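You operate a simulated robot arm through the tools that you are given. There is no shell and no other tool. Be economical: measure what you need, move in short steps, check, and stop when the job is done.

You are at the controls of a simulated robot arm. One attempt, no reset.

JOB
Stop feed belt, granulator, table and extraction, then switch the control off.
Fine: in that order; wait while the display says a machine runs empty, and for STOPPED before the control switch.
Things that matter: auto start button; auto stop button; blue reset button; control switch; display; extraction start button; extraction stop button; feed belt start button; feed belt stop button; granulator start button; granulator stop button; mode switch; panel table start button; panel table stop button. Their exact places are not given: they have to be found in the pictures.

Only the result counts: the job must be done as asked and must still hold three seconds after the hand-in. Knocking over, shifting, dropping, spilling or breaking anything else fails it.

ROBOT AND FRAMES
A 6-joint arm with a fingered hand on a trunk, on a base that drives. Base frame: it is fixed to the floor where the robot stands at the start and does not move with it; the origin is under the middle of the robot, x ahead of it, y to its left, z up. Readings come in m, degrees, newtons and seconds.
It reaches about 0.944 m from its shoulder. Its first joint turns from -166.0 to 166.0 degrees. Places, roughly: auto start button [1, 0.1, 1.2]; auto stop button [1, 0, 1.2]; blue reset button [1, 0.1, 1.2]; control switch [1.2, 0.3, 1.3]; display [1.1, 0.3, 1.4]; extraction start button [1, 0.1, 1.4]; extraction stop button [1, 0.1, 1.4]; feed belt start button [0.9, 0, 1.4]; feed belt stop button [0.9, 0, 1.4]; granulator start button [1, 0, 1.4]; granulator stop button [1, 0, 1.4]; mode switch [1.1, 0.2, 1.3]; panel table start button [1, 0.1, 1.4]; panel table stop button [1, 0.1, 1.4]; red cabinet emergency button [0.9, 0, 1.2]; red cabinet main switch [1.1, 0.3, 0.9]. Payload 4 kg.
The tool frame sits at the grasp point between the pads (the TCP): z along the fingers, y along the line on which they close. The tips reach 0.026 m beyond it. Largest opening 0.148 m; the body of the gripper starts 0.073 m behind the TCP. The gripper is a hand of 3 fingers: y runs from the thumb to the fingers, the wrist lies at [0, 0, -0.239] in the tool frame, and closing takes about 1.5 s.
Orientation is told as [roll, pitch, yaw] about the base's x, y, z axes, in that order, counted from this pose: with the fingers straight down and closing along the base's y, the tool's x points along the base's -x, its y along +y and its z along -z.

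CONTROLS
- The arm moves only by the tool servo_tool. Its argument "series" is a list of rows, each an object (a shift or turn left out is 0, a gripper value left out holds the last) with "linear": the shift along the tool's x, y, z in m, a list of three; "dr": the turn, a rotation vector about the tool's x, y, z in degrees, a list of three. In form: [{"linear": [dx, dy, dz], "dr": [rx, ry, rz]}, ...]. A call has 1 to 12 rows; each row is the pose to reach, as a shift and turn from the pose commanded when the call began, along the tool's axes at that moment. "hand" is the opening in per cent of the stroke, from 0 (shut) to 100 (fully open), set as the call begins (left out, the last holds). Rows are played at 5 a second. More than 0.05 m and 8.6 degrees between two rows, or a gripper value outside its range, and nothing of the call is played. Where a pose cannot be reached the arm comes as near as it can. A force on the tool above 40 N (or 10 N above the force at the start of the call, whichever is more), or a blocked arm, ends the call early, and 0.2 s more pass. Each finger travels about 0.153 m/s and halts on what it meets, pressing with about 27 N; the grip force reading is that of the motor and also rises with nothing between the fingers. The clock runs only during rows and for 0.2 s after the last one: add rows that repeat a pose to give the fingers time. It gives the time, the measured TCP pose, the force on the tool (base axes), the opening and the grip force at its end, in the units of the frame above (readings bear some noise), with the torque about the TCP (base axes, N m) and any sound that the robot's microphone picked up.
- Cameras (640 x 400 px; columns grow to the right, rows downward): "scene" is now at [0.033, 0.1688, 1.3571]; the picture's right is [0.08, -1.00, 0.00], its down [-0.33, -0.03, -0.94] and it looks along [0.94, 0.08, -0.33] (base axes); focal length 259 px, centre (320, 200). "wrist" rides on the gripper at [0.068, -0.039, -0.09] in the tool frame; the picture's right is [0.50, 0.87, 0.00], its down [-0.66, 0.38, -0.65] and it looks along [-0.57, 0.33, 0.76] (tool axes); focal length 222 px, centre (320, 200).
- camera(camera): a new picture of that camera. It takes no simulated time.
- slide_trunk(by): slides the trunk up (or, below 0, down) by that many m; the arm and the scene camera ride with it, the base frame stays. It gives what a move gives, with no picture.
- steer(legs): drives the robot by 1 to 6 legs, each [ahead, left, turn to the left] in m, m and degrees, along the robot's own axes; the way and the turn of a leg run together, so that a leg with both is an arc; at most 1.5 m and 180 degrees a leg. The arm and the cameras ride along, it lands a little off, and it stops where it bumps. It gives what a move gives.
- hand_shape(shape): the hand has 3 fingers and takes this shape, open, in about a second: jaw (thumb against the fingers, like two jaws); tri (thumb and two fingers); tip (a fingertip pinch); poke (one finger out to press); point (the index stretched); flat (the hand flat); cup (the hand cupped); fist (a fist). The gripper value then closes the fingers along that shape, each until it touches; the sizes above hold for jaw. It gives what a move gives, with no picture.
- aim_head(pan, tilt): turns the head with the scene camera to pan (to the left, within 155 degrees either way) and tilt (down, from -29 to 69), counted from straight ahead of the robot. It gives what a move gives.
- measure_at(camera, pixels): there is no depth. For up to 12 entries [column, row, z] of the newest picture of that camera ("zoom" is the newest enlarged one), the place [x, y] in the base frame at which the ray of that pixel passes the height z, good to about 0.003 m. It takes no simulated time.
- close_up(camera, box): a new picture of the part [left, top, right, bottom] of that camera's present view, enlarged. It takes no simulated time.
- finish_job(): hands the job in; it is judged then, once.

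Keep the steps short. Do not move on a guess: measure, check each grasp and each placing, and mend mistakes. In all there are 80 turns and 60 pictures (those below and enlarged ones count). Leave the gripper open and the arm clear of the work at the hand-in unless told otherwise, and finish with a single line.

The tools are called after ">>>" as name(argument=value, ...) on one line, values as JSON. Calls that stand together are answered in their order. servo_tool: Moves the arm, as the interface text tells. Its arguments: {"type":"object","properties":{"series":{"type":"array"},"hand":{"type":"number"}},"required":["series"]} The other tools are called the same way: slide_trunk (by) slides the trunk up or down; hand_shape (shape) gives the hand a shape; steer (legs) drives the base; aim_head (pan, tilt) turns the head that bears the scene camera; camera (camera) takes a picture; measure_at (camera, pixels) gives the place at which the rays of pixels pass given heights; close_up (camera, box) takes an enlarged picture of a part of a camera's view; finish_job () hands the job in.

At the start:

```text
clock: 0.0
tcp_pos: [0.4546, 0.1838, 0.9995]
ee_rot: [0.1, 0.0, 0.1]
ft_force: [-0.2, -0.3, 0.4]
ft_torque: [-0.03, -0.01, 0.0]
opening: 0.148
grip_force: 0.2
shape: jaw
trunk travel left (down, up): [-0.275, 0.315]
robot x, y, heading: [0.0011, 0.0003, 0.0]
head pan, tilt: [4.6, 19.5]
```

scene: 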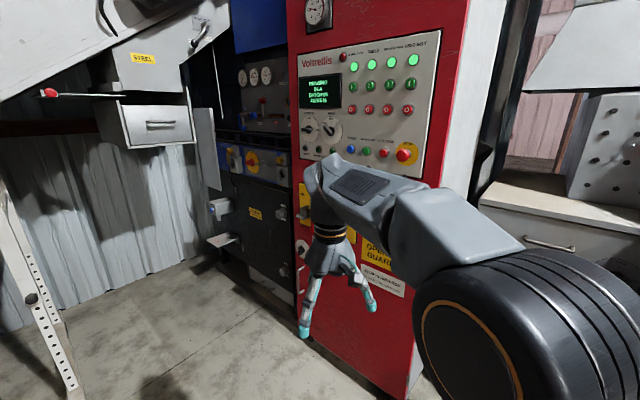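
wrist: 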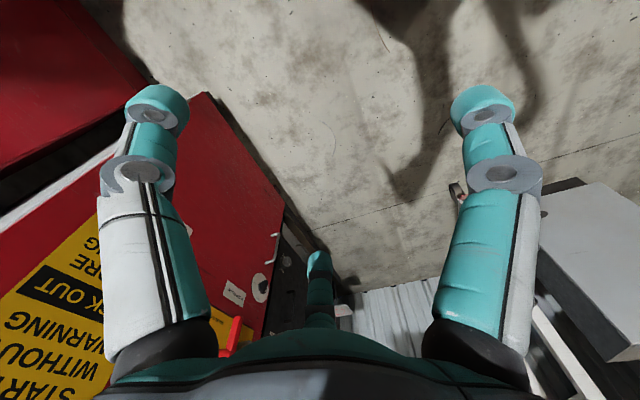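

I see the panel at columns 295-440, rows 30-180. I enlarge it to read the labels.

>>> close_up(camera="scene", box=[290, 25, 450, 125])

>>> close_up(camera="scene", box=[290, 100, 450, 200])

```text
4.00 times, centred on (370, 75) of scene
```

zoom: 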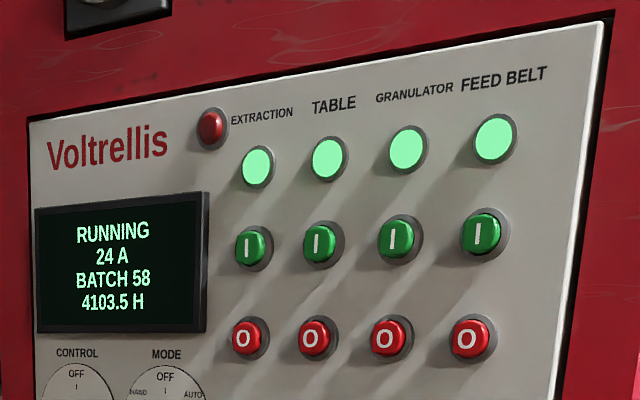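

```text
4.00 times, centred on (370, 150) of scene
```

zoom: 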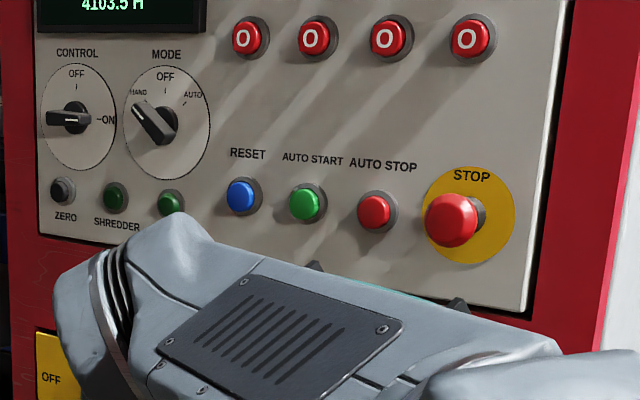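

The red O buttons run extraction, table, granulator, feed belt from left to right. They sit about level with the camera (z≈1.353). I'll raise the trunk so their known height gives me x and y.

>>> measure_at(camera="zoom", pixels=[[467, 39, 1.35], [243, 36, 1.35], [75, 120, 1.26], [75, 120, 1.25], [450, 218, 1.2], [450, 218, 1.19]])

>>> slide_trunk(by=0.25)

>>> camera(camera="scene")

```text
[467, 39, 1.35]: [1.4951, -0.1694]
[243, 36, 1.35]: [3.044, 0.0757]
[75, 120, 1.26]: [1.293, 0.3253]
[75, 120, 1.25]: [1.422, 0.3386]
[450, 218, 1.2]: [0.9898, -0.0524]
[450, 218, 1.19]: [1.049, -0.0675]
```

```text
clock: 2.6
tcp_pos: [0.4543, 0.1842, 1.2498]
ee_rot: [0.0, 0.0, 0.0]
ft_force: [0.0, -0.7, -0.3]
ft_torque: [0.03, -0.05, 0.03]
opening: 0.148
grip_force: 0.0
shape: jaw
trunk travel left (down, up): [-0.525, 0.065]
robot x, y, heading: [0.0001, -0.0005, -0.0]
head pan, tilt: [4.6, 19.5]
```

```text
55 pictures are left
```

scene: 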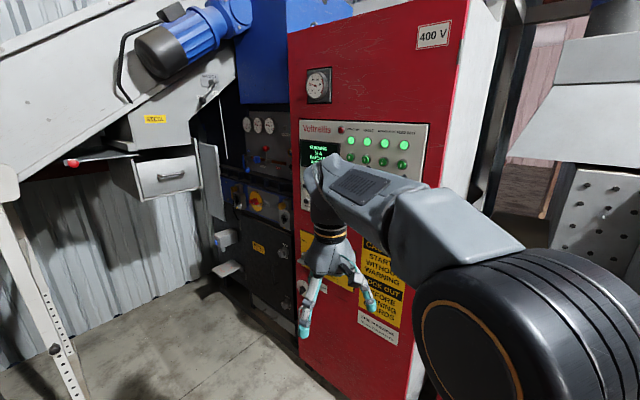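

The forearm covers the stops now, but the start row is visible. I enlarge it to triangulate with the first view.

>>> close_up(camera="scene", box=[290, 105, 450, 205])

```text
4.00 times, centred on (370, 155) of scene
```

zoom: 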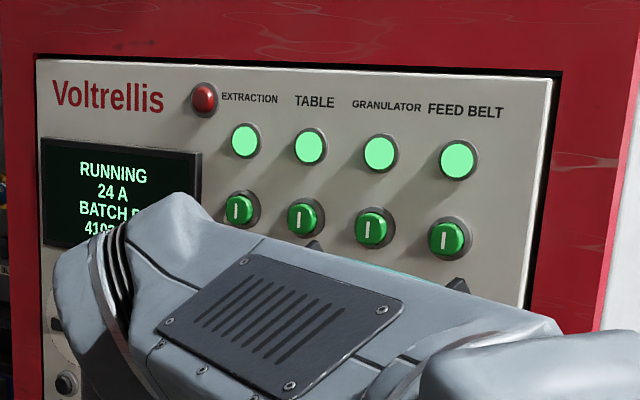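

From the two views: lamp row z=1.493, feed-belt lamp (0.918,-0.040), extraction lamp (1.041,0.131). The panel's outward normal is about (-0.81,0.586). The stop faces come out at z≈1.353: feed (0.908,-0.033), granulator (0.949,0.024), table (0.990,0.081), extraction (1.031,0.137). I'll set the poke shape and look at it.

>>> hand_shape(shape="poke")

>>> camera(camera="wrist")

>>> close_up(camera="scene", box=[260, 200, 420, 350])

```text
clock: 3.5
tcp_pos: [0.4557, 0.185, 1.2491]
ee_rot: [-0.1, 0.0, 0.0]
ft_force: [0.8, -0.3, 0.4]
ft_torque: [0.01, 0.03, -0.02]
opening: 0.0
grip_force: 0.1
shape: poke
trunk travel left (down, up): [-0.525, 0.065]
robot x, y, heading: [-0.0013, -0.0032, -0.1]
head pan, tilt: [4.6, 19.5]
```

```text
53 pictures are left
```

wrist: 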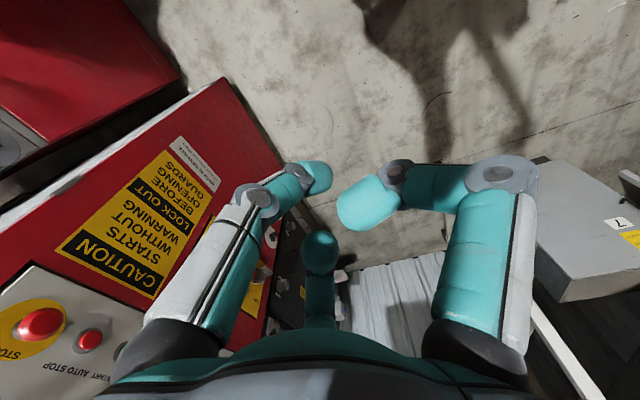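

```text
2.67 times, centred on (340, 275) of scene
```

zoom: 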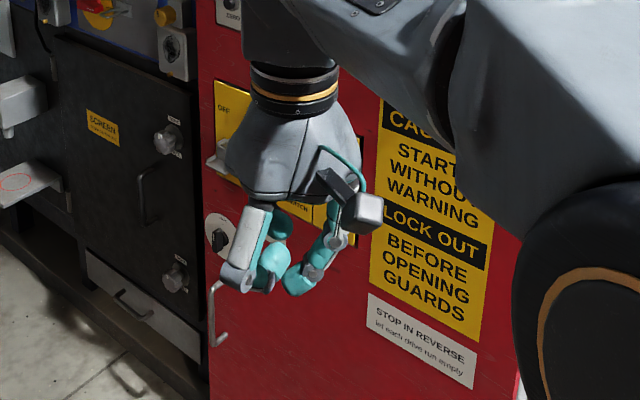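

In poke shape every finger looks bent, and the pressing one isn't obvious. I'll try "point" and compare.

>>> hand_shape(shape="point")

>>> camera(camera="wrist")

>>> close_up(camera="scene", box=[260, 200, 420, 350])

```text
clock: 4.4
tcp_pos: [0.4549, 0.1847, 1.2497]
ee_rot: [0.0, 0.0, 0.0]
ft_force: [-0.5, -0.9, 0.0]
ft_torque: [-0.01, 0.01, -0.03]
opening: 0.1423
grip_force: 0.1
shape: point
trunk travel left (down, up): [-0.525, 0.065]
robot x, y, heading: [0.0064, 0.0015, -0.3]
head pan, tilt: [4.6, 19.5]
```

```text
51 pictures are left
```

wrist: 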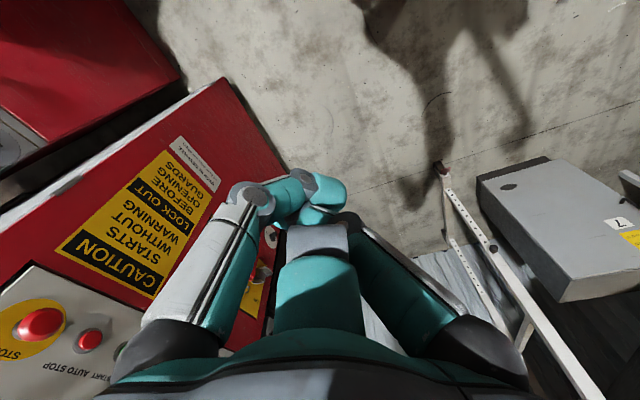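

```text
2.67 times, centred on (340, 275) of scene
```

zoom: 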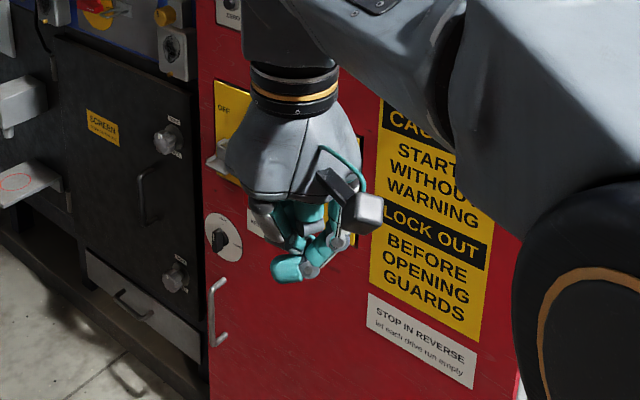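

Neither shape seems settled. I'll return to poke, wait a moment and look again.

>>> hand_shape(shape="poke")

>>> servo_tool(series=[{"linear": [0, 0, 0]}, {"linear": [0, 0, 0]}, {"linear": [0, 0, 0]}, {"linear": [0, 0, 0]}, {"linear": [0, 0, 0]}])

>>> camera(camera="wrist")

```text
clock: 5.3
tcp_pos: [0.4549, 0.1842, 1.251]
ee_rot: [0.0, 0.0, 0.0]
ft_force: [-0.5, -0.9, 0.1]
ft_torque: [-0.02, -0.04, -0.01]
opening: 0.0
grip_force: 0.0
shape: poke
trunk travel left (down, up): [-0.525, 0.065]
robot x, y, heading: [-0.0012, 0.0024, -0.0]
head pan, tilt: [4.6, 19.5]
```

```text
clock: 6.5
tcp_pos: [0.4554, 0.1852, 1.2502]
ee_rot: [-0.1, 0.1, -0.1]
ft_force: [-1.0, 0.2, 0.8]
ft_torque: [0.0, 0.03, -0.04]
opening: 0.0
grip_force: 0.1
shape: poke
trunk travel left (down, up): [-0.525, 0.065]
robot x, y, heading: [-0.0015, 0.0005, -0.1]
head pan, tilt: [4.6, 19.5]
```

```text
49 pictures are left
```

wrist: 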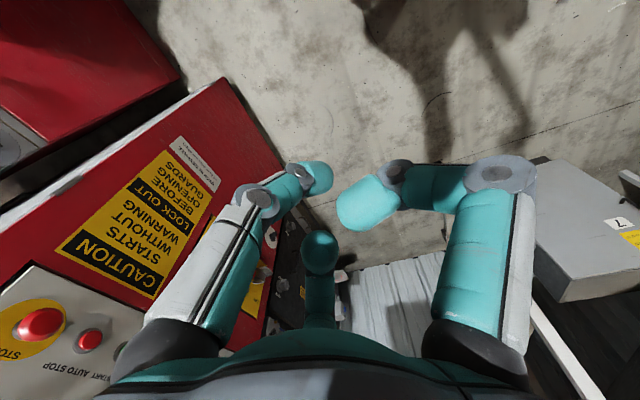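

In poke, the left (thumb-side) finger's tip lies on the tool axis at about (320,175), roughly 0.03 m beyond the TCP, with the others curled back. Now I turn the tool forward, clear of the panel.

>>> servo_tool(series=[{"linear": [-0.01, 0, -0.009], "dr": [0, -8.2, 0]}, {"linear": [-0.02, 0, -0.018], "dr": [0, -16.4, 0]}, {"linear": [-0.03, 0, -0.027], "dr": [0, -24.6, 0]}, {"linear": [-0.045, 0, -0.036], "dr": [0, -32.8, 0]}, {"linear": [-0.06, 0, -0.046], "dr": [0, -41, 0]}, {"linear": [-0.075, 0, -0.056], "dr": [0, -49.2, 0]}, {"linear": [-0.09, 0, -0.066], "dr": [0, -57.4, 0]}, {"linear": [-0.11, 0, -0.076], "dr": [0, -65.6, 0]}, {"linear": [-0.13, 0, -0.086], "dr": [0, -73.8, 0]}, {"linear": [-0.15, 0, -0.096], "dr": [0, -82, 0]}, {"linear": [-0.165, 0, -0.103], "dr": [0, -90, 0]}, {"linear": [-0.165, 0, -0.103], "dr": [0, -90, 0]}])

>>> camera(camera="scene")

```text
clock: 9.1
tcp_pos: [0.6192, 0.1855, 1.3555]
ee_rot: [134.7, -89.9, -134.6]
ft_force: [-0.2, 0.4, 0.4]
ft_torque: [-0.01, -0.02, 0.0]
opening: 0.0
grip_force: 0.0
shape: poke
trunk travel left (down, up): [-0.525, 0.065]
robot x, y, heading: [0.0008, -0.0014, 0.1]
head pan, tilt: [4.6, 19.5]
```

```text
48 pictures are left
```

scene: 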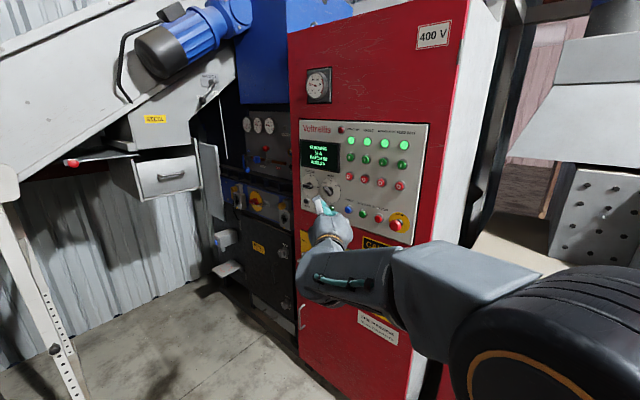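

The panel is fully visible now. I enlarge it and measure the stop buttons and knobs at known heights.

>>> close_up(camera="scene", box=[290, 115, 450, 215])

>>> measure_at(camera="scene", pixels=[[400, 185, 1.353], [381, 182, 1.353], [365, 179, 1.353], [350, 176, 1.353]])

```text
4.00 times, centred on (370, 165) of scene
```

zoom: 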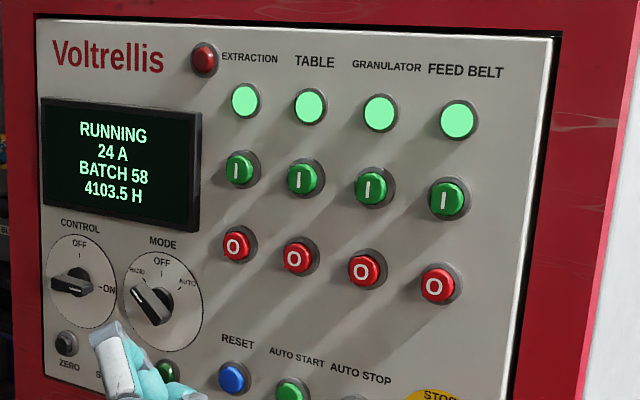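

```text
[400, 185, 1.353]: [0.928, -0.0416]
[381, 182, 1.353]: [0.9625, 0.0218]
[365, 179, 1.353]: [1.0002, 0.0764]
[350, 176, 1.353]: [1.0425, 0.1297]
```

>>> measure_at(camera="zoom", pixels=[[438, 287, 1.353], [363, 271, 1.353], [297, 257, 1.353], [234, 245, 1.353], [458, 120, 1.493], [245, 101, 1.493], [75, 283, 1.272], [150, 303, 1.272], [80, 258, 1.29], [108, 290, 1.268], [442, 200, 1.423]])

```text
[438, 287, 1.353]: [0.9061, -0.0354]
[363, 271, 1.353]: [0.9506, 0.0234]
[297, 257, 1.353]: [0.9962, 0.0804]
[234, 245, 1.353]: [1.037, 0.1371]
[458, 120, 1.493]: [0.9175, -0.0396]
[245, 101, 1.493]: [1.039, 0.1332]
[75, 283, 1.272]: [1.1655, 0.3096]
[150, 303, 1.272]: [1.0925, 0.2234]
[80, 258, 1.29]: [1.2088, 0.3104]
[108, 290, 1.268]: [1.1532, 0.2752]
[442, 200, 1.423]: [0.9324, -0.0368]
```

Measurements agree: feed-belt stop face is at (0.906,-0.034,1.353). I turn the tool 36.5° to the right and go to about 5 cm in front of it.

>>> servo_tool(series=[{"linear": [0, -0.024, 0.031], "dr": [5.2, 0, 0]}, {"linear": [0, -0.048, 0.062], "dr": [10.4, 0, 0]}, {"linear": [0, -0.072, 0.093], "dr": [15.6, 0, 0]}, {"linear": [0.001, -0.096, 0.124], "dr": [20.8, 0, 0]}, {"linear": [0.001, -0.12, 0.155], "dr": [26, 0, 0]}, {"linear": [0.002, -0.144, 0.187], "dr": [31.2, 0, 0]}, {"linear": [0.002, -0.168, 0.219], "dr": [36.5, 0, 0]}, {"linear": [0.002, -0.168, 0.219], "dr": [36.5, 0, 0]}])

>>> camera(camera="wrist")

>>> close_up(camera="scene", box=[290, 115, 450, 215])

```text
clock: 10.9
tcp_pos: [0.8378, 0.0153, 1.3465]
ee_rot: [-16.2, -89.9, -20.3]
ft_force: [1.1, 0.4, -0.5]
ft_torque: [0.0, 0.01, -0.01]
opening: 0.0001
grip_force: 0.0
shape: poke
trunk travel left (down, up): [-0.525, 0.065]
robot x, y, heading: [0.0022, 0.0005, 0.0]
head pan, tilt: [4.6, 19.5]
```

```text
46 pictures are left
```

wrist: 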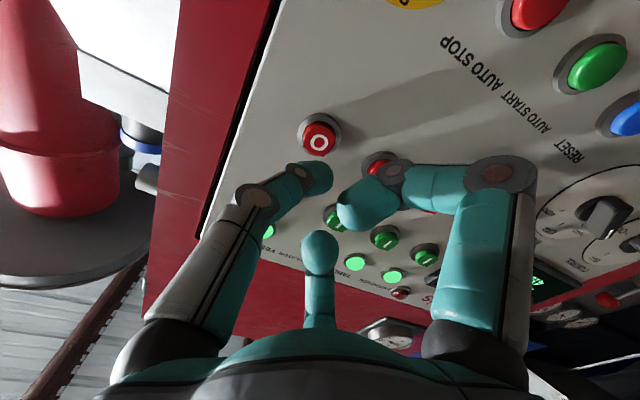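

```text
4.00 times, centred on (370, 165) of scene
```

zoom: 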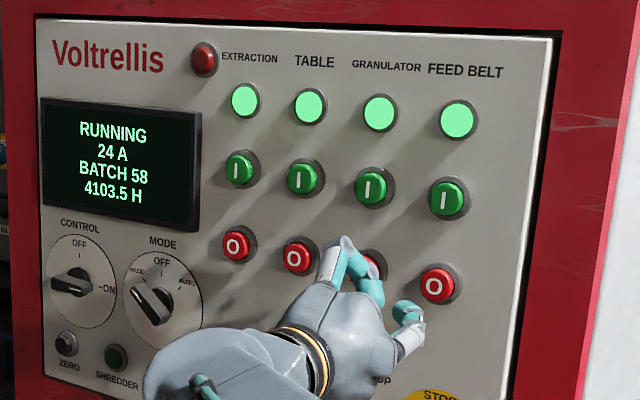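

The button at (318,139) lies on the finger's line but about 7 mm above it, matching z=1.3465. I raise 7 mm and go forward 3.5 cm, then check.

>>> servo_tool(series=[{"linear": [-0.007, 0, 0]}, {"linear": [-0.007, 0, 0.015]}, {"linear": [-0.007, 0, 0.03]}, {"linear": [-0.007, 0, 0.035]}, {"linear": [-0.007, 0, 0.035]}])

>>> camera(camera="wrist")

```text
clock: 12.1
tcp_pos: [0.8664, -0.0042, 1.3573]
ee_rot: [-82.6, -90.1, 46.1]
ft_force: [-0.1, 0.3, -0.5]
ft_torque: [-0.03, -0.04, -0.03]
opening: 0.0001
grip_force: 0.0
shape: poke
trunk travel left (down, up): [-0.525, 0.065]
robot x, y, heading: [-0.002, -0.0027, 0.3]
head pan, tilt: [4.6, 19.5]
```

```text
44 pictures are left
```

wrist: 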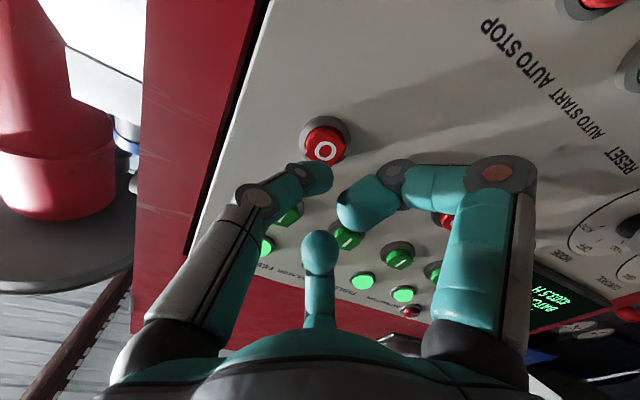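

Now about 4 mm too high (z=1.3573). I lower 4 mm and press forward slowly, then hold and back off.

>>> servo_tool(series=[{"linear": [0.004, 0, 0]}, {"linear": [0.004, 0, 0.006]}, {"linear": [0.004, 0, 0.01]}, {"linear": [0.004, 0, 0.014]}, {"linear": [0.004, 0, 0.018]}, {"linear": [0.004, 0, 0.021]}])

>>> camera(camera="wrist")

>>> close_up(camera="scene", box=[290, 115, 450, 215])

```text
clock: 13.5
tcp_pos: [0.8837, -0.0161, 1.3533]
ee_rot: [-107.8, -90.0, 71.4]
ft_force: [-0.4, -0.3, 0.1]
ft_torque: [0.01, 0.0, 0.0]
opening: 0.0001
grip_force: 0.0
shape: poke
trunk travel left (down, up): [-0.525, 0.065]
robot x, y, heading: [0.0005, -0.0001, -0.3]
head pan, tilt: [4.6, 19.5]
```

```text
43 pictures are left
```

wrist: 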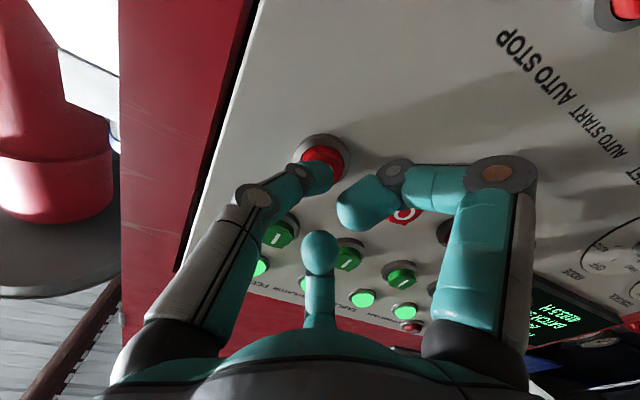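

```text
4.00 times, centred on (370, 165) of scene
```

zoom: 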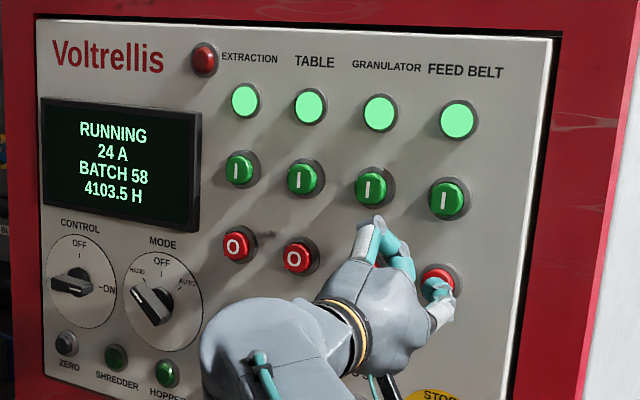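

Aligned over the button, with no contact force yet. I press further in 3 mm steps.

>>> servo_tool(series=[{"linear": [0, 0, 0.003]}, {"linear": [0, 0, 0.006]}, {"linear": [0, 0, 0.009]}, {"linear": [0, 0, 0.012]}])

>>> close_up(camera="scene", box=[290, 115, 450, 215])

```text
clock: 14.5
tcp_pos: [0.8923, -0.0224, 1.3551]
ee_rot: [151.2, -89.9, 172.3]
ft_force: [-22.0, 11.8, -7.2]
ft_torque: [0.16, 0.22, -0.01]
opening: 0.0
grip_force: 0.0
shape: poke
trunk travel left (down, up): [-0.525, 0.065]
robot x, y, heading: [-0.0049, 0.0009, 0.1]
head pan, tilt: [4.6, 19.5]
heard: click
```

```text
4.00 times, centred on (370, 165) of scene
```

zoom: 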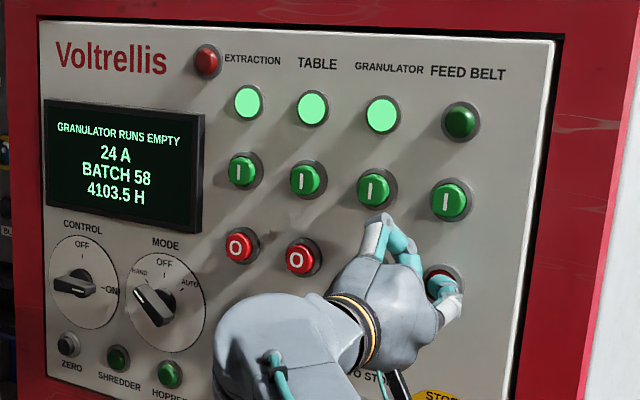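

Click heard: the feed belt lamp is off and the display says GRANULATOR RUNS EMPTY. I back off 4.5 cm and move 7.1 cm left in front of the granulator stop, then watch the display.

>>> servo_tool(series=[{"linear": [0, 0, -0.025]}, {"linear": [0, 0, -0.045]}, {"linear": [0, 0.036, -0.045]}, {"linear": [0, 0.071, -0.045]}, {"linear": [0, 0.071, -0.045]}, {"linear": [0, 0.071, -0.045]}])

>>> camera(camera="wrist")

>>> close_up(camera="scene", box=[290, 115, 450, 215])

```text
clock: 15.9
tcp_pos: [0.8845, 0.0535, 1.3459]
ee_rot: [-28.1, -90.0, -8.4]
ft_force: [-0.1, -0.6, 0.5]
ft_torque: [-0.01, 0.01, 0.02]
opening: 0.0
grip_force: 0.1
shape: poke
out of reach, approached as far as the arm can: row 4, 5, 6
trunk travel left (down, up): [-0.525, 0.065]
robot x, y, heading: [0.0005, -0.0005, 0.1]
head pan, tilt: [4.6, 19.5]
```

```text
40 pictures are left
```

wrist: 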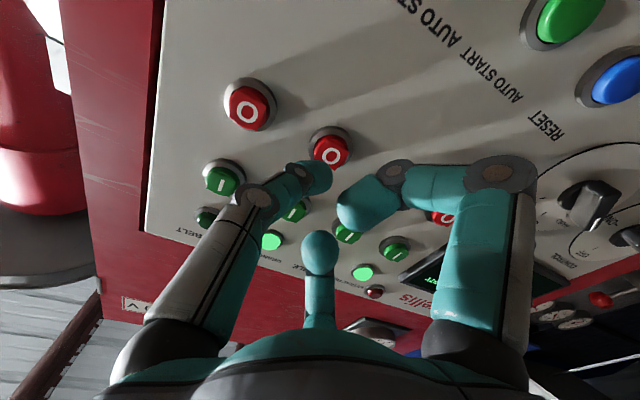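

```text
4.00 times, centred on (370, 165) of scene
```

zoom: 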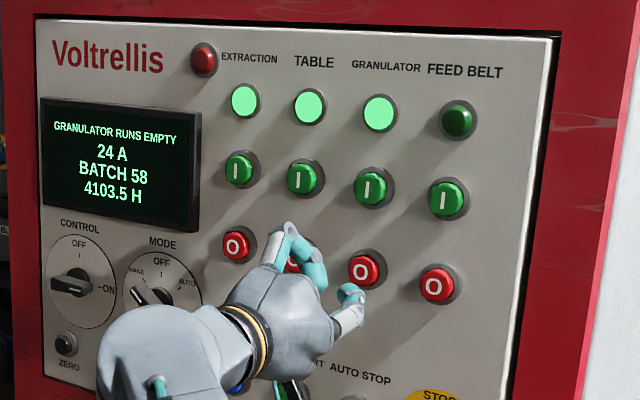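

The arm's reach ends here, so the base must come nearer. First I retract the hand 22 cm from the panel.

>>> servo_tool(series=[{"linear": [0, 0, -0.04]}, {"linear": [0, 0, -0.08]}, {"linear": [0, 0, -0.12]}, {"linear": [0, 0, -0.16]}, {"linear": [0, 0, -0.2]}, {"linear": [0, 0, -0.22]}])

>>> camera(camera="scene")

```text
clock: 17.3
tcp_pos: [0.706, 0.1857, 1.3458]
ee_rot: [159.8, -90.1, 163.5]
ft_force: [0.5, 0.5, 0.6]
ft_torque: [-0.03, 0.02, -0.01]
opening: 0.0
grip_force: 0.1
shape: poke
trunk travel left (down, up): [-0.525, 0.065]
robot x, y, heading: [0.001, 0.0011, 0.2]
head pan, tilt: [4.6, 19.5]
```

```text
38 pictures are left
```

scene: 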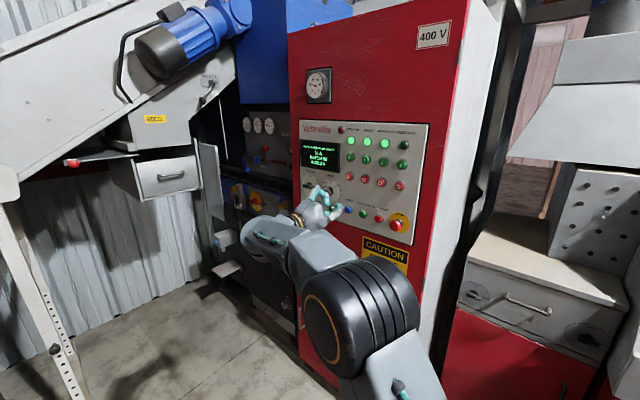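

The floor is clear ahead and to the left. I drive 0.3 ahead and 0.2 left; the hand stays about 0.13 m off the panel.

>>> steer(legs=[[0, 0.2, 0], [0.28, 0, 0]])

>>> camera(camera="scene")

>>> camera(camera="wrist")

```text
clock: 20.4
tcp_pos: [0.9888, 0.38, 1.3448]
ee_rot: [-41.9, -90.0, 5.1]
ft_force: [-0.5, 0.3, -0.5]
ft_torque: [0.01, -0.01, 0.0]
opening: 0.0
grip_force: 0.2
shape: poke
trunk travel left (down, up): [-0.525, 0.065]
robot x, y, heading: [0.282, 0.1964, -0.2]
head pan, tilt: [4.6, 19.5]
```

```text
37 pictures are left
```

scene: 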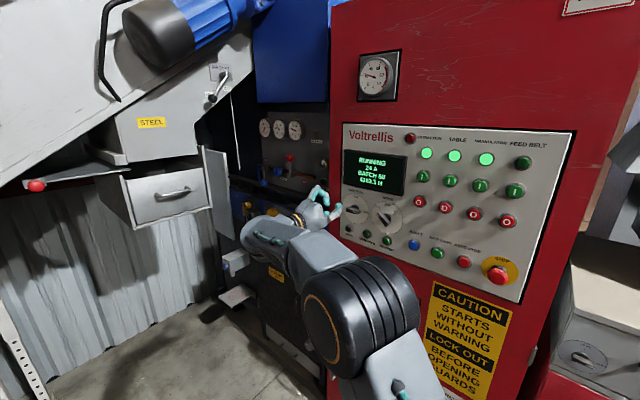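

```text
36 pictures are left
```

wrist: 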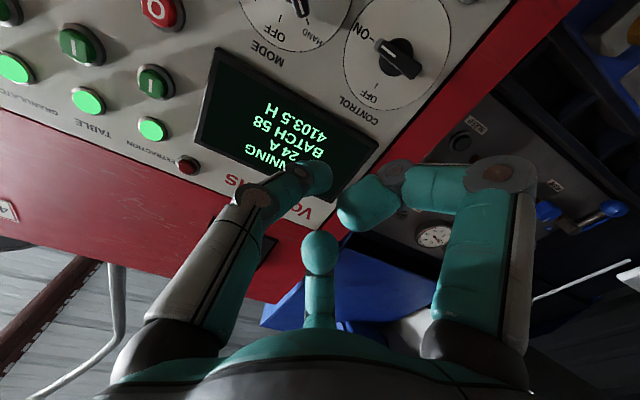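

The display is back to "RUNNING", so the granulator has run empty. I re-measure the buttons from here.

>>> close_up(camera="scene", box=[330, 120, 586, 280])

```text
2.50 times, centred on (458, 200) of scene
```

zoom: 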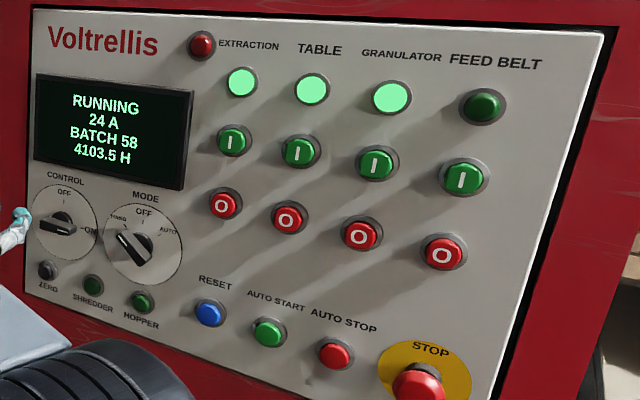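

>>> measure_at(camera="zoom", pixels=[[441, 255, 1.353], [360, 236, 1.353], [288, 220, 1.353], [221, 206, 1.353], [58, 224, 1.272], [140, 245, 1.272]])

```text
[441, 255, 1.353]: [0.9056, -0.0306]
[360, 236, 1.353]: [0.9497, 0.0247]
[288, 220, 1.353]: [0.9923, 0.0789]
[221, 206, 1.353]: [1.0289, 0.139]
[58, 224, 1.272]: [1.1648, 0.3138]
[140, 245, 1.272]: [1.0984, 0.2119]
```

Positions agree. I move sideways 0.309 m, then advance to 7 cm before the granulator stop (0.950,0.024).

>>> servo_tool(series=[{"linear": [-0.008, -0.045, 0]}, {"linear": [-0.008, -0.09, 0]}, {"linear": [-0.008, -0.135, 0]}, {"linear": [-0.008, -0.18, 0]}, {"linear": [-0.008, -0.225, 0]}, {"linear": [-0.008, -0.27, 0]}, {"linear": [-0.008, -0.309, 0]}, {"linear": [-0.008, -0.309, 0.04]}, {"linear": [-0.008, -0.309, 0.08]}, {"linear": [-0.008, -0.309, 0.11]}, {"linear": [-0.008, -0.309, 0.11]}])

>>> camera(camera="wrist")

```text
clock: 22.8
tcp_pos: [0.8902, 0.0685, 1.3522]
ee_rot: [16.4, -90.0, -53.3]
ft_force: [1.1, 0.4, -0.4]
ft_torque: [-0.01, -0.01, 0.02]
opening: 0.0
grip_force: 0.1
shape: poke
trunk travel left (down, up): [-0.525, 0.065]
robot x, y, heading: [0.2815, 0.1981, -0.2]
head pan, tilt: [4.6, 19.5]
```

```text
34 pictures are left
```

wrist: 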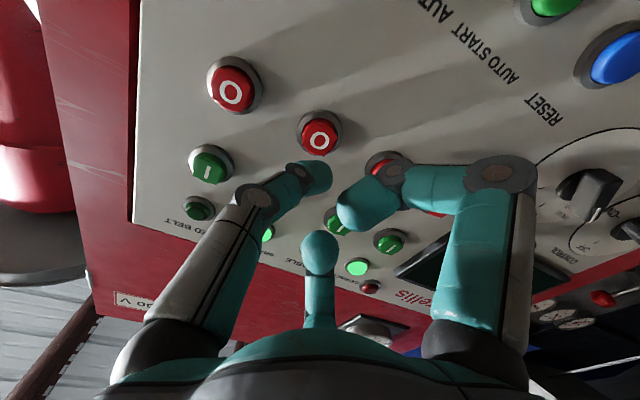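

The button at (319,141) is on the axis. I press: 5.8 cm forward, slow at the end, then withdraw.

>>> servo_tool(series=[{"linear": [0, 0, 0.02]}, {"linear": [0, 0, 0.04]}, {"linear": [0, 0, 0.047]}, {"linear": [0, 0, 0.051]}, {"linear": [0, 0, 0.055]}, {"linear": [0, 0, 0.058]}])

>>> close_up(camera="scene", box=[330, 120, 586, 280])

```text
clock: 24.2
tcp_pos: [0.9327, 0.0344, 1.3548]
ee_rot: [-179.8, -90.0, 142.9]
ft_force: [-24.7, 12.7, -6.7]
ft_torque: [0.13, 0.27, -0.05]
opening: 0.0
grip_force: 0.0
shape: poke
trunk travel left (down, up): [-0.525, 0.065]
robot x, y, heading: [0.2794, 0.1957, -0.2]
head pan, tilt: [4.6, 19.5]
heard: click
```

```text
2.50 times, centred on (458, 200) of scene
```

zoom: 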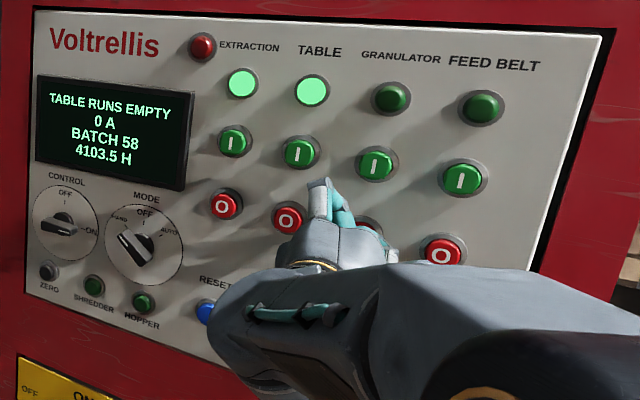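

Granulator stopped; display "TABLE RUNS EMPTY". I back off 5.5 cm, shift 7.1 cm left to the table stop and wait there.

>>> servo_tool(series=[{"linear": [0, 0, -0.03]}, {"linear": [0, 0, -0.055]}, {"linear": [0, 0.036, -0.055]}, {"linear": [0, 0.071, -0.055]}, {"linear": [0, 0.071, -0.055]}, {"linear": [0, 0.071, -0.055]}, {"linear": [0, 0.071, -0.055]}, {"linear": [0, 0.071, -0.055]}, {"linear": [0, 0.071, -0.055]}, {"linear": [0, 0.071, -0.055]}, {"linear": [0, 0.071, -0.055]}, {"linear": [0, 0.071, -0.055]}])

>>> servo_tool(series=[{"linear": [0, 0, 0]}, {"linear": [0, 0, 0]}, {"linear": [0, 0, 0]}, {"linear": [0, 0, 0]}, {"linear": [0, 0, 0]}, {"linear": [0, 0, 0]}, {"linear": [0, 0, 0]}, {"linear": [0, 0, 0]}, {"linear": [0, 0, 0]}, {"linear": [0, 0, 0]}])

>>> camera(camera="wrist")

>>> close_up(camera="scene", box=[330, 120, 586, 280])

```text
clock: 26.8
tcp_pos: [0.9351, 0.1233, 1.352]
ee_rot: [-37.3, -90.0, 0.1]
ft_force: [-0.3, 0.7, 0.0]
ft_torque: [-0.01, -0.03, 0.04]
opening: 0.0
grip_force: 0.1
shape: poke
trunk travel left (down, up): [-0.525, 0.065]
robot x, y, heading: [0.2811, 0.1968, -0.3]
head pan, tilt: [4.6, 19.5]
```

```text
clock: 29.0
tcp_pos: [0.9341, 0.123, 1.3523]
ee_rot: [-27.7, -90.0, -9.3]
ft_force: [-0.8, 0.3, -0.6]
ft_torque: [0.02, 0.0, -0.01]
opening: 0.0001
grip_force: 0.1
shape: poke
trunk travel left (down, up): [-0.525, 0.065]
robot x, y, heading: [0.2825, 0.2013, -0.5]
head pan, tilt: [4.6, 19.5]
```

```text
32 pictures are left
```

wrist: 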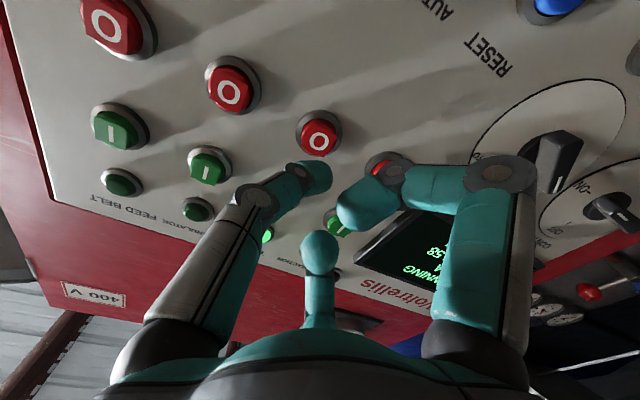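

```text
2.50 times, centred on (458, 200) of scene
```

zoom: 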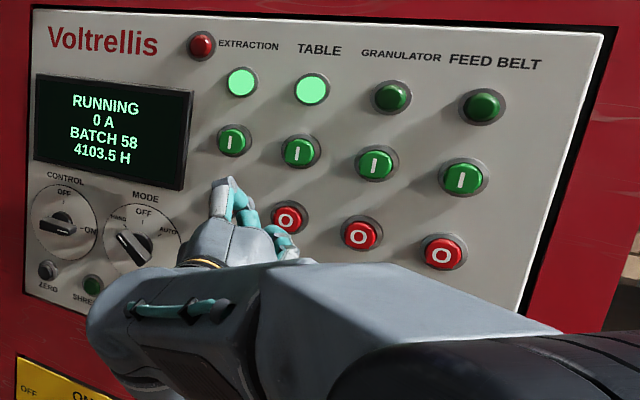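

RUNNING again, and the table stop (318,141) is on the axis. I press it.

>>> servo_tool(series=[{"linear": [0, 0, 0.02]}, {"linear": [0, 0, 0.04]}, {"linear": [0, 0, 0.046]}, {"linear": [0, 0, 0.05]}, {"linear": [0, 0, 0.054]}, {"linear": [0, 0, 0.057]}])

>>> close_up(camera="scene", box=[330, 120, 586, 280])

```text
clock: 30.4
tcp_pos: [0.9767, 0.0916, 1.3546]
ee_rot: [166.0, -89.8, 157.1]
ft_force: [-30.2, 13.5, -3.4]
ft_torque: [0.02, 0.06, -0.02]
opening: 0.0
grip_force: 0.1
shape: poke
trunk travel left (down, up): [-0.525, 0.065]
robot x, y, heading: [0.2807, 0.2006, -0.0]
head pan, tilt: [4.6, 19.5]
heard: click
```

```text
2.50 times, centred on (458, 200) of scene
```

zoom: 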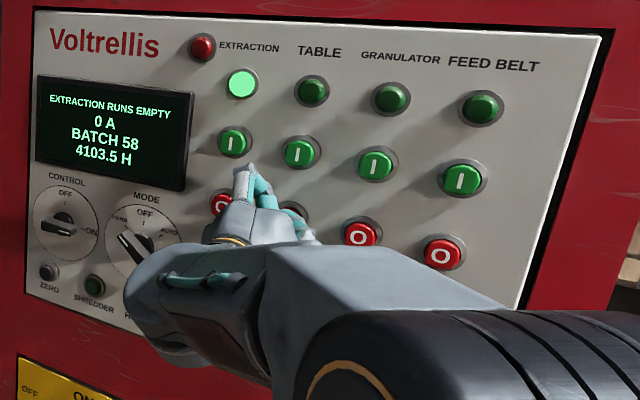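

Table stopped; display "EXTRACTION RUNS EMPTY". I move on to the extraction stop and wait.

>>> servo_tool(series=[{"linear": [0, 0, -0.03]}, {"linear": [0, 0, -0.055]}, {"linear": [0, 0.036, -0.055]}, {"linear": [0, 0.071, -0.055]}, {"linear": [0, 0.071, -0.055]}, {"linear": [0, 0.071, -0.055]}, {"linear": [0, 0.071, -0.055]}, {"linear": [0, 0.071, -0.055]}, {"linear": [0, 0.071, -0.055]}, {"linear": [0, 0.071, -0.055]}, {"linear": [0, 0.071, -0.055]}, {"linear": [0, 0.071, -0.055]}])

>>> servo_tool(series=[{"linear": [0, 0, 0]}, {"linear": [0, 0, 0]}, {"linear": [0, 0, 0]}, {"linear": [0, 0, 0]}, {"linear": [0, 0, 0]}, {"linear": [0, 0, 0]}, {"linear": [0, 0, 0]}, {"linear": [0, 0, 0]}, {"linear": [0, 0, 0]}, {"linear": [0, 0, 0]}])

>>> camera(camera="wrist")

>>> close_up(camera="scene", box=[330, 120, 586, 280])

```text
clock: 33.0
tcp_pos: [0.9809, 0.1769, 1.3546]
ee_rot: [-41.2, -90.0, 4.3]
ft_force: [0.7, 0.1, -0.2]
ft_torque: [0.02, 0.0, 0.01]
opening: 0.0
grip_force: 0.0
shape: poke
trunk travel left (down, up): [-0.525, 0.065]
robot x, y, heading: [0.2827, 0.2011, -0.3]
head pan, tilt: [4.6, 19.5]
```

```text
clock: 35.2
tcp_pos: [0.9814, 0.1769, 1.3556]
ee_rot: [-32.1, -90.0, -4.7]
ft_force: [1.1, -1.0, -1.1]
ft_torque: [-0.04, 0.01, 0.0]
opening: 0.0
grip_force: 0.1
shape: poke
trunk travel left (down, up): [-0.525, 0.065]
robot x, y, heading: [0.2792, 0.1974, -0.4]
head pan, tilt: [4.6, 19.5]
```

```text
29 pictures are left
```

wrist: 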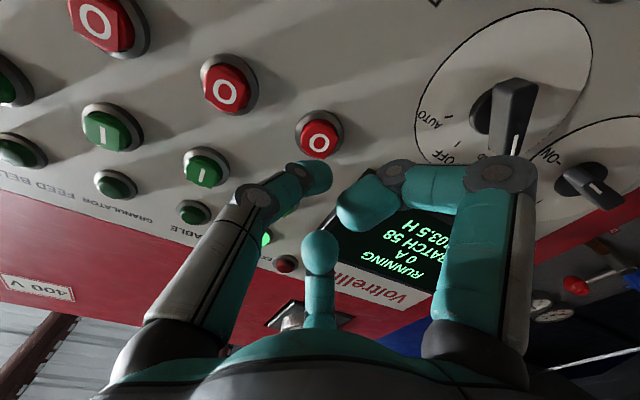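

```text
2.50 times, centred on (458, 200) of scene
```

zoom: 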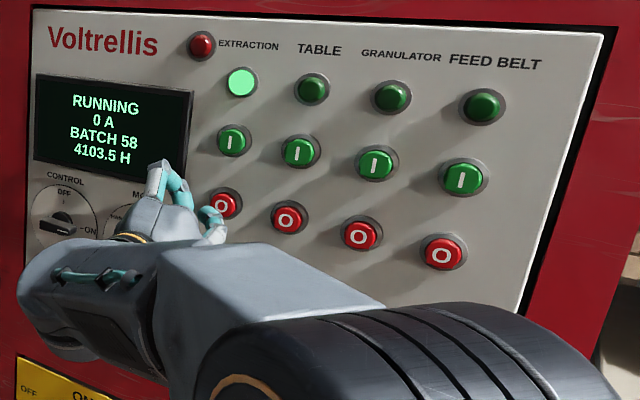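

RUNNING again; the extraction stop is at (318,139). I lower 2 mm and press.

>>> servo_tool(series=[{"linear": [0.002, 0, 0.02]}, {"linear": [0.002, 0, 0.04]}, {"linear": [0.002, 0, 0.046]}, {"linear": [0.002, 0, 0.05]}, {"linear": [0.002, 0, 0.054]}, {"linear": [0.002, 0, 0.057]}])

>>> close_up(camera="scene", box=[330, 120, 586, 280])

```text
clock: 36.6
tcp_pos: [1.0203, 0.1472, 1.3543]
ee_rot: [157.4, -89.8, 165.6]
ft_force: [-36.5, 14.6, -4.9]
ft_torque: [0.11, 0.19, 0.01]
opening: 0.0001
grip_force: 0.1
shape: poke
trunk travel left (down, up): [-0.525, 0.065]
robot x, y, heading: [0.2787, 0.199, -0.4]
head pan, tilt: [4.6, 19.5]
heard: click
```

```text
2.50 times, centred on (458, 200) of scene
```

zoom: 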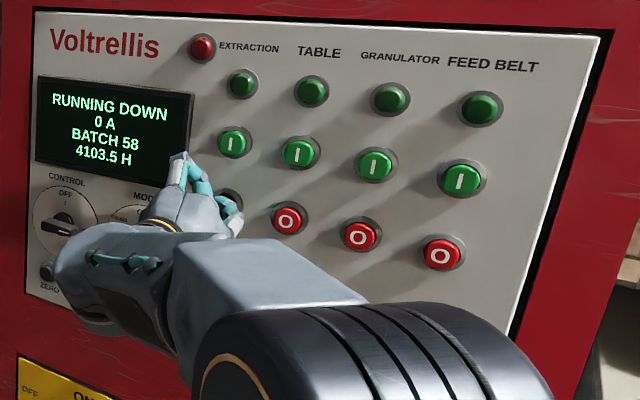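

All four lamps are out; display "RUNNING DOWN". I retract 11 cm and move in front of the control switch (about 0.22 left, 0.08 down) to look closely, while time passes.

>>> servo_tool(series=[{"linear": [0, 0, -0.04]}, {"linear": [0, 0, -0.08]}, {"linear": [0, 0, -0.11]}, {"linear": [0.015, 0.04, -0.11]}, {"linear": [0.03, 0.08, -0.11]}, {"linear": [0.045, 0.12, -0.11]}, {"linear": [0.06, 0.16, -0.11]}, {"linear": [0.075, 0.19, -0.11]}, {"linear": [0.083, 0.215, -0.11]}, {"linear": [0.083, 0.215, -0.11]}])

>>> camera(camera="wrist")

>>> close_up(camera="scene", box=[320, 130, 448, 230])

```text
clock: 38.8
tcp_pos: [1.0687, 0.3838, 1.268]
ee_rot: [-43.1, -90.0, 6.2]
ft_force: [0.0, 0.0, -0.6]
ft_torque: [0.02, 0.05, 0.01]
opening: 0.0002
grip_force: 0.0
shape: poke
trunk travel left (down, up): [-0.525, 0.065]
robot x, y, heading: [0.2838, 0.1988, -0.3]
head pan, tilt: [4.6, 19.5]
```

```text
26 pictures are left
```

wrist: 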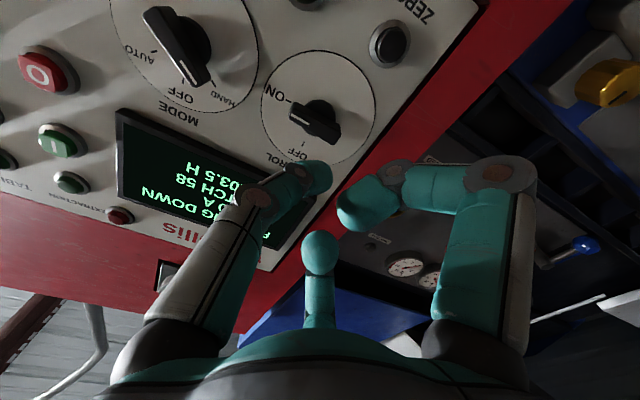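

```text
4.00 times, centred on (384, 180) of scene
```

zoom: 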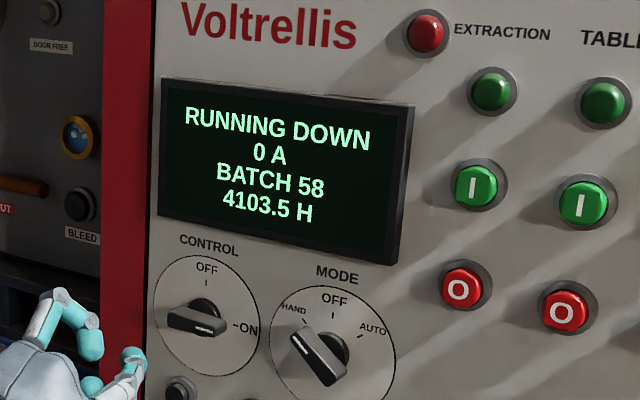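

>>> close_up(camera="wrist", box=[250, 40, 400, 180])

```text
2.86 times, centred on (325, 110) of wrist
```

zoom: 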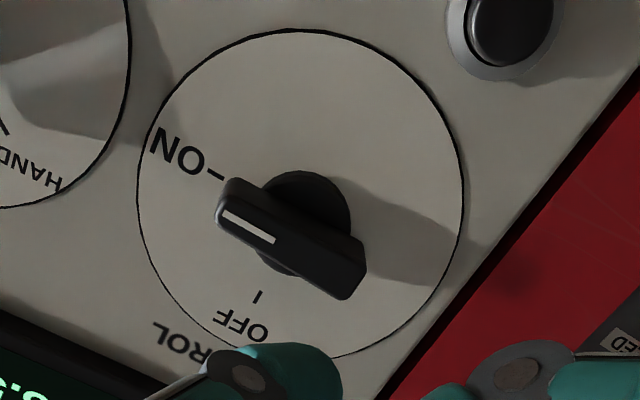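

The bar knob is centred on the tool axis, its white pointer to ON (world right); OFF is at the top. I'll push the pointer end up from below with the fingertip. First I wait for STOPPED while offsetting 24 mm down and 18 mm right, still clear.

>>> servo_tool(series=[{"linear": [0.024, -0.018, 0]}, {"linear": [0.024, -0.018, 0]}, {"linear": [0.024, -0.018, 0]}, {"linear": [0.024, -0.018, 0]}, {"linear": [0.024, -0.018, 0]}, {"linear": [0.024, -0.018, 0]}, {"linear": [0.024, -0.018, 0]}, {"linear": [0.024, -0.018, 0]}, {"linear": [0.024, -0.018, 0.02]}, {"linear": [0.024, -0.018, 0.04]}, {"linear": [0.024, -0.018, 0.05]}, {"linear": [0.024, -0.018, 0.05]}])

>>> close_up(camera="wrist", box=[200, 20, 420, 220])

>>> close_up(camera="scene", box=[320, 130, 448, 230])

```text
clock: 41.4
tcp_pos: [1.0978, 0.336, 1.2443]
ee_rot: [1.4, -90.1, -38.3]
ft_force: [0.7, -0.2, -0.2]
ft_torque: [-0.01, -0.02, 0.01]
opening: 0.0
grip_force: 0.1
shape: poke
trunk travel left (down, up): [-0.525, 0.065]
robot x, y, heading: [0.2821, 0.1995, -0.5]
head pan, tilt: [4.6, 19.5]
```

```text
2.00 times, centred on (310, 120) of wrist
```

zoom: 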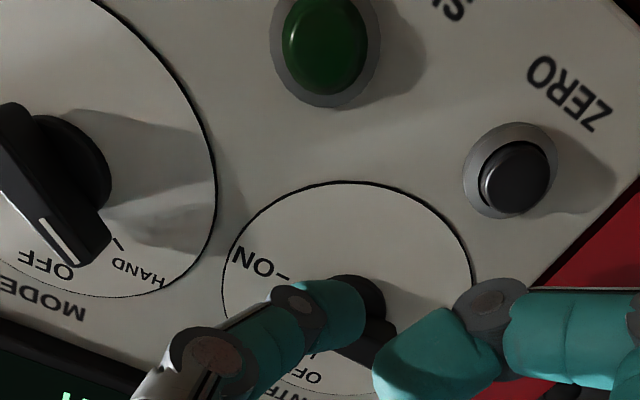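

```text
4.00 times, centred on (384, 180) of scene
```

zoom: 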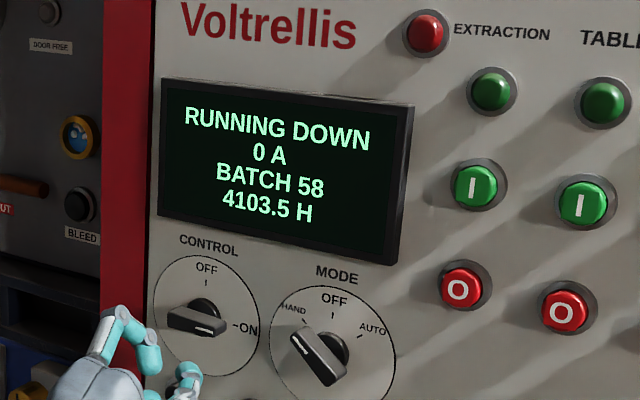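

Still RUNNING DOWN. The fingertip is below the bar and short of it. I wait.

>>> servo_tool(series=[{"linear": [0, 0, 0]}, {"linear": [0, 0, 0]}, {"linear": [0, 0, 0]}, {"linear": [0, 0, 0]}, {"linear": [0, 0, 0]}, {"linear": [0, 0, 0]}, {"linear": [0, 0, 0]}, {"linear": [0, 0, 0]}, {"linear": [0, 0, 0]}, {"linear": [0, 0, 0]}, {"linear": [0, 0, 0]}, {"linear": [0, 0, 0]}])

>>> servo_tool(series=[{"linear": [0, 0, 0]}, {"linear": [0, 0, 0]}, {"linear": [0, 0, 0]}, {"linear": [0, 0, 0]}, {"linear": [0, 0, 0]}, {"linear": [0, 0, 0]}, {"linear": [0, 0, 0]}, {"linear": [0, 0, 0]}, {"linear": [0, 0, 0]}, {"linear": [0, 0, 0]}, {"linear": [0, 0, 0]}, {"linear": [0, 0, 0]}])

>>> close_up(camera="scene", box=[320, 130, 448, 230])

```text
clock: 44.0
tcp_pos: [1.0985, 0.3366, 1.243]
ee_rot: [-26.9, -90.0, -10.0]
ft_force: [-0.5, -0.1, -0.2]
ft_torque: [0.01, 0.0, -0.02]
opening: 0.0
grip_force: 0.1
shape: poke
trunk travel left (down, up): [-0.525, 0.065]
robot x, y, heading: [0.2822, 0.198, -0.4]
head pan, tilt: [4.6, 19.5]
```

```text
clock: 46.6
tcp_pos: [1.0978, 0.3365, 1.2442]
ee_rot: [-24.5, -90.0, -12.4]
ft_force: [-0.2, -1.2, -0.1]
ft_torque: [0.04, 0.02, 0.01]
opening: 0.0
grip_force: 0.1
shape: poke
trunk travel left (down, up): [-0.525, 0.065]
robot x, y, heading: [0.2849, 0.199, -0.6]
head pan, tilt: [4.6, 19.5]
```

```text
4.00 times, centred on (384, 180) of scene
```

zoom: 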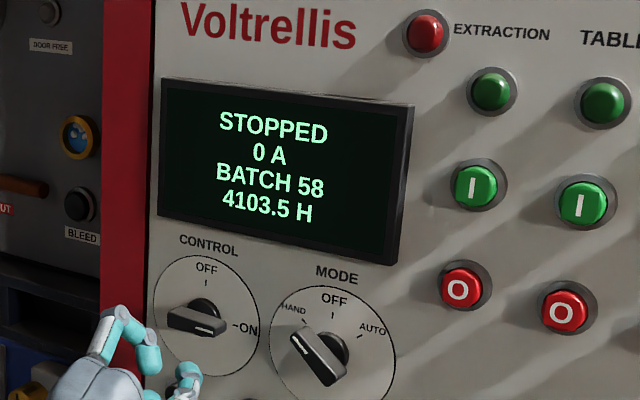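

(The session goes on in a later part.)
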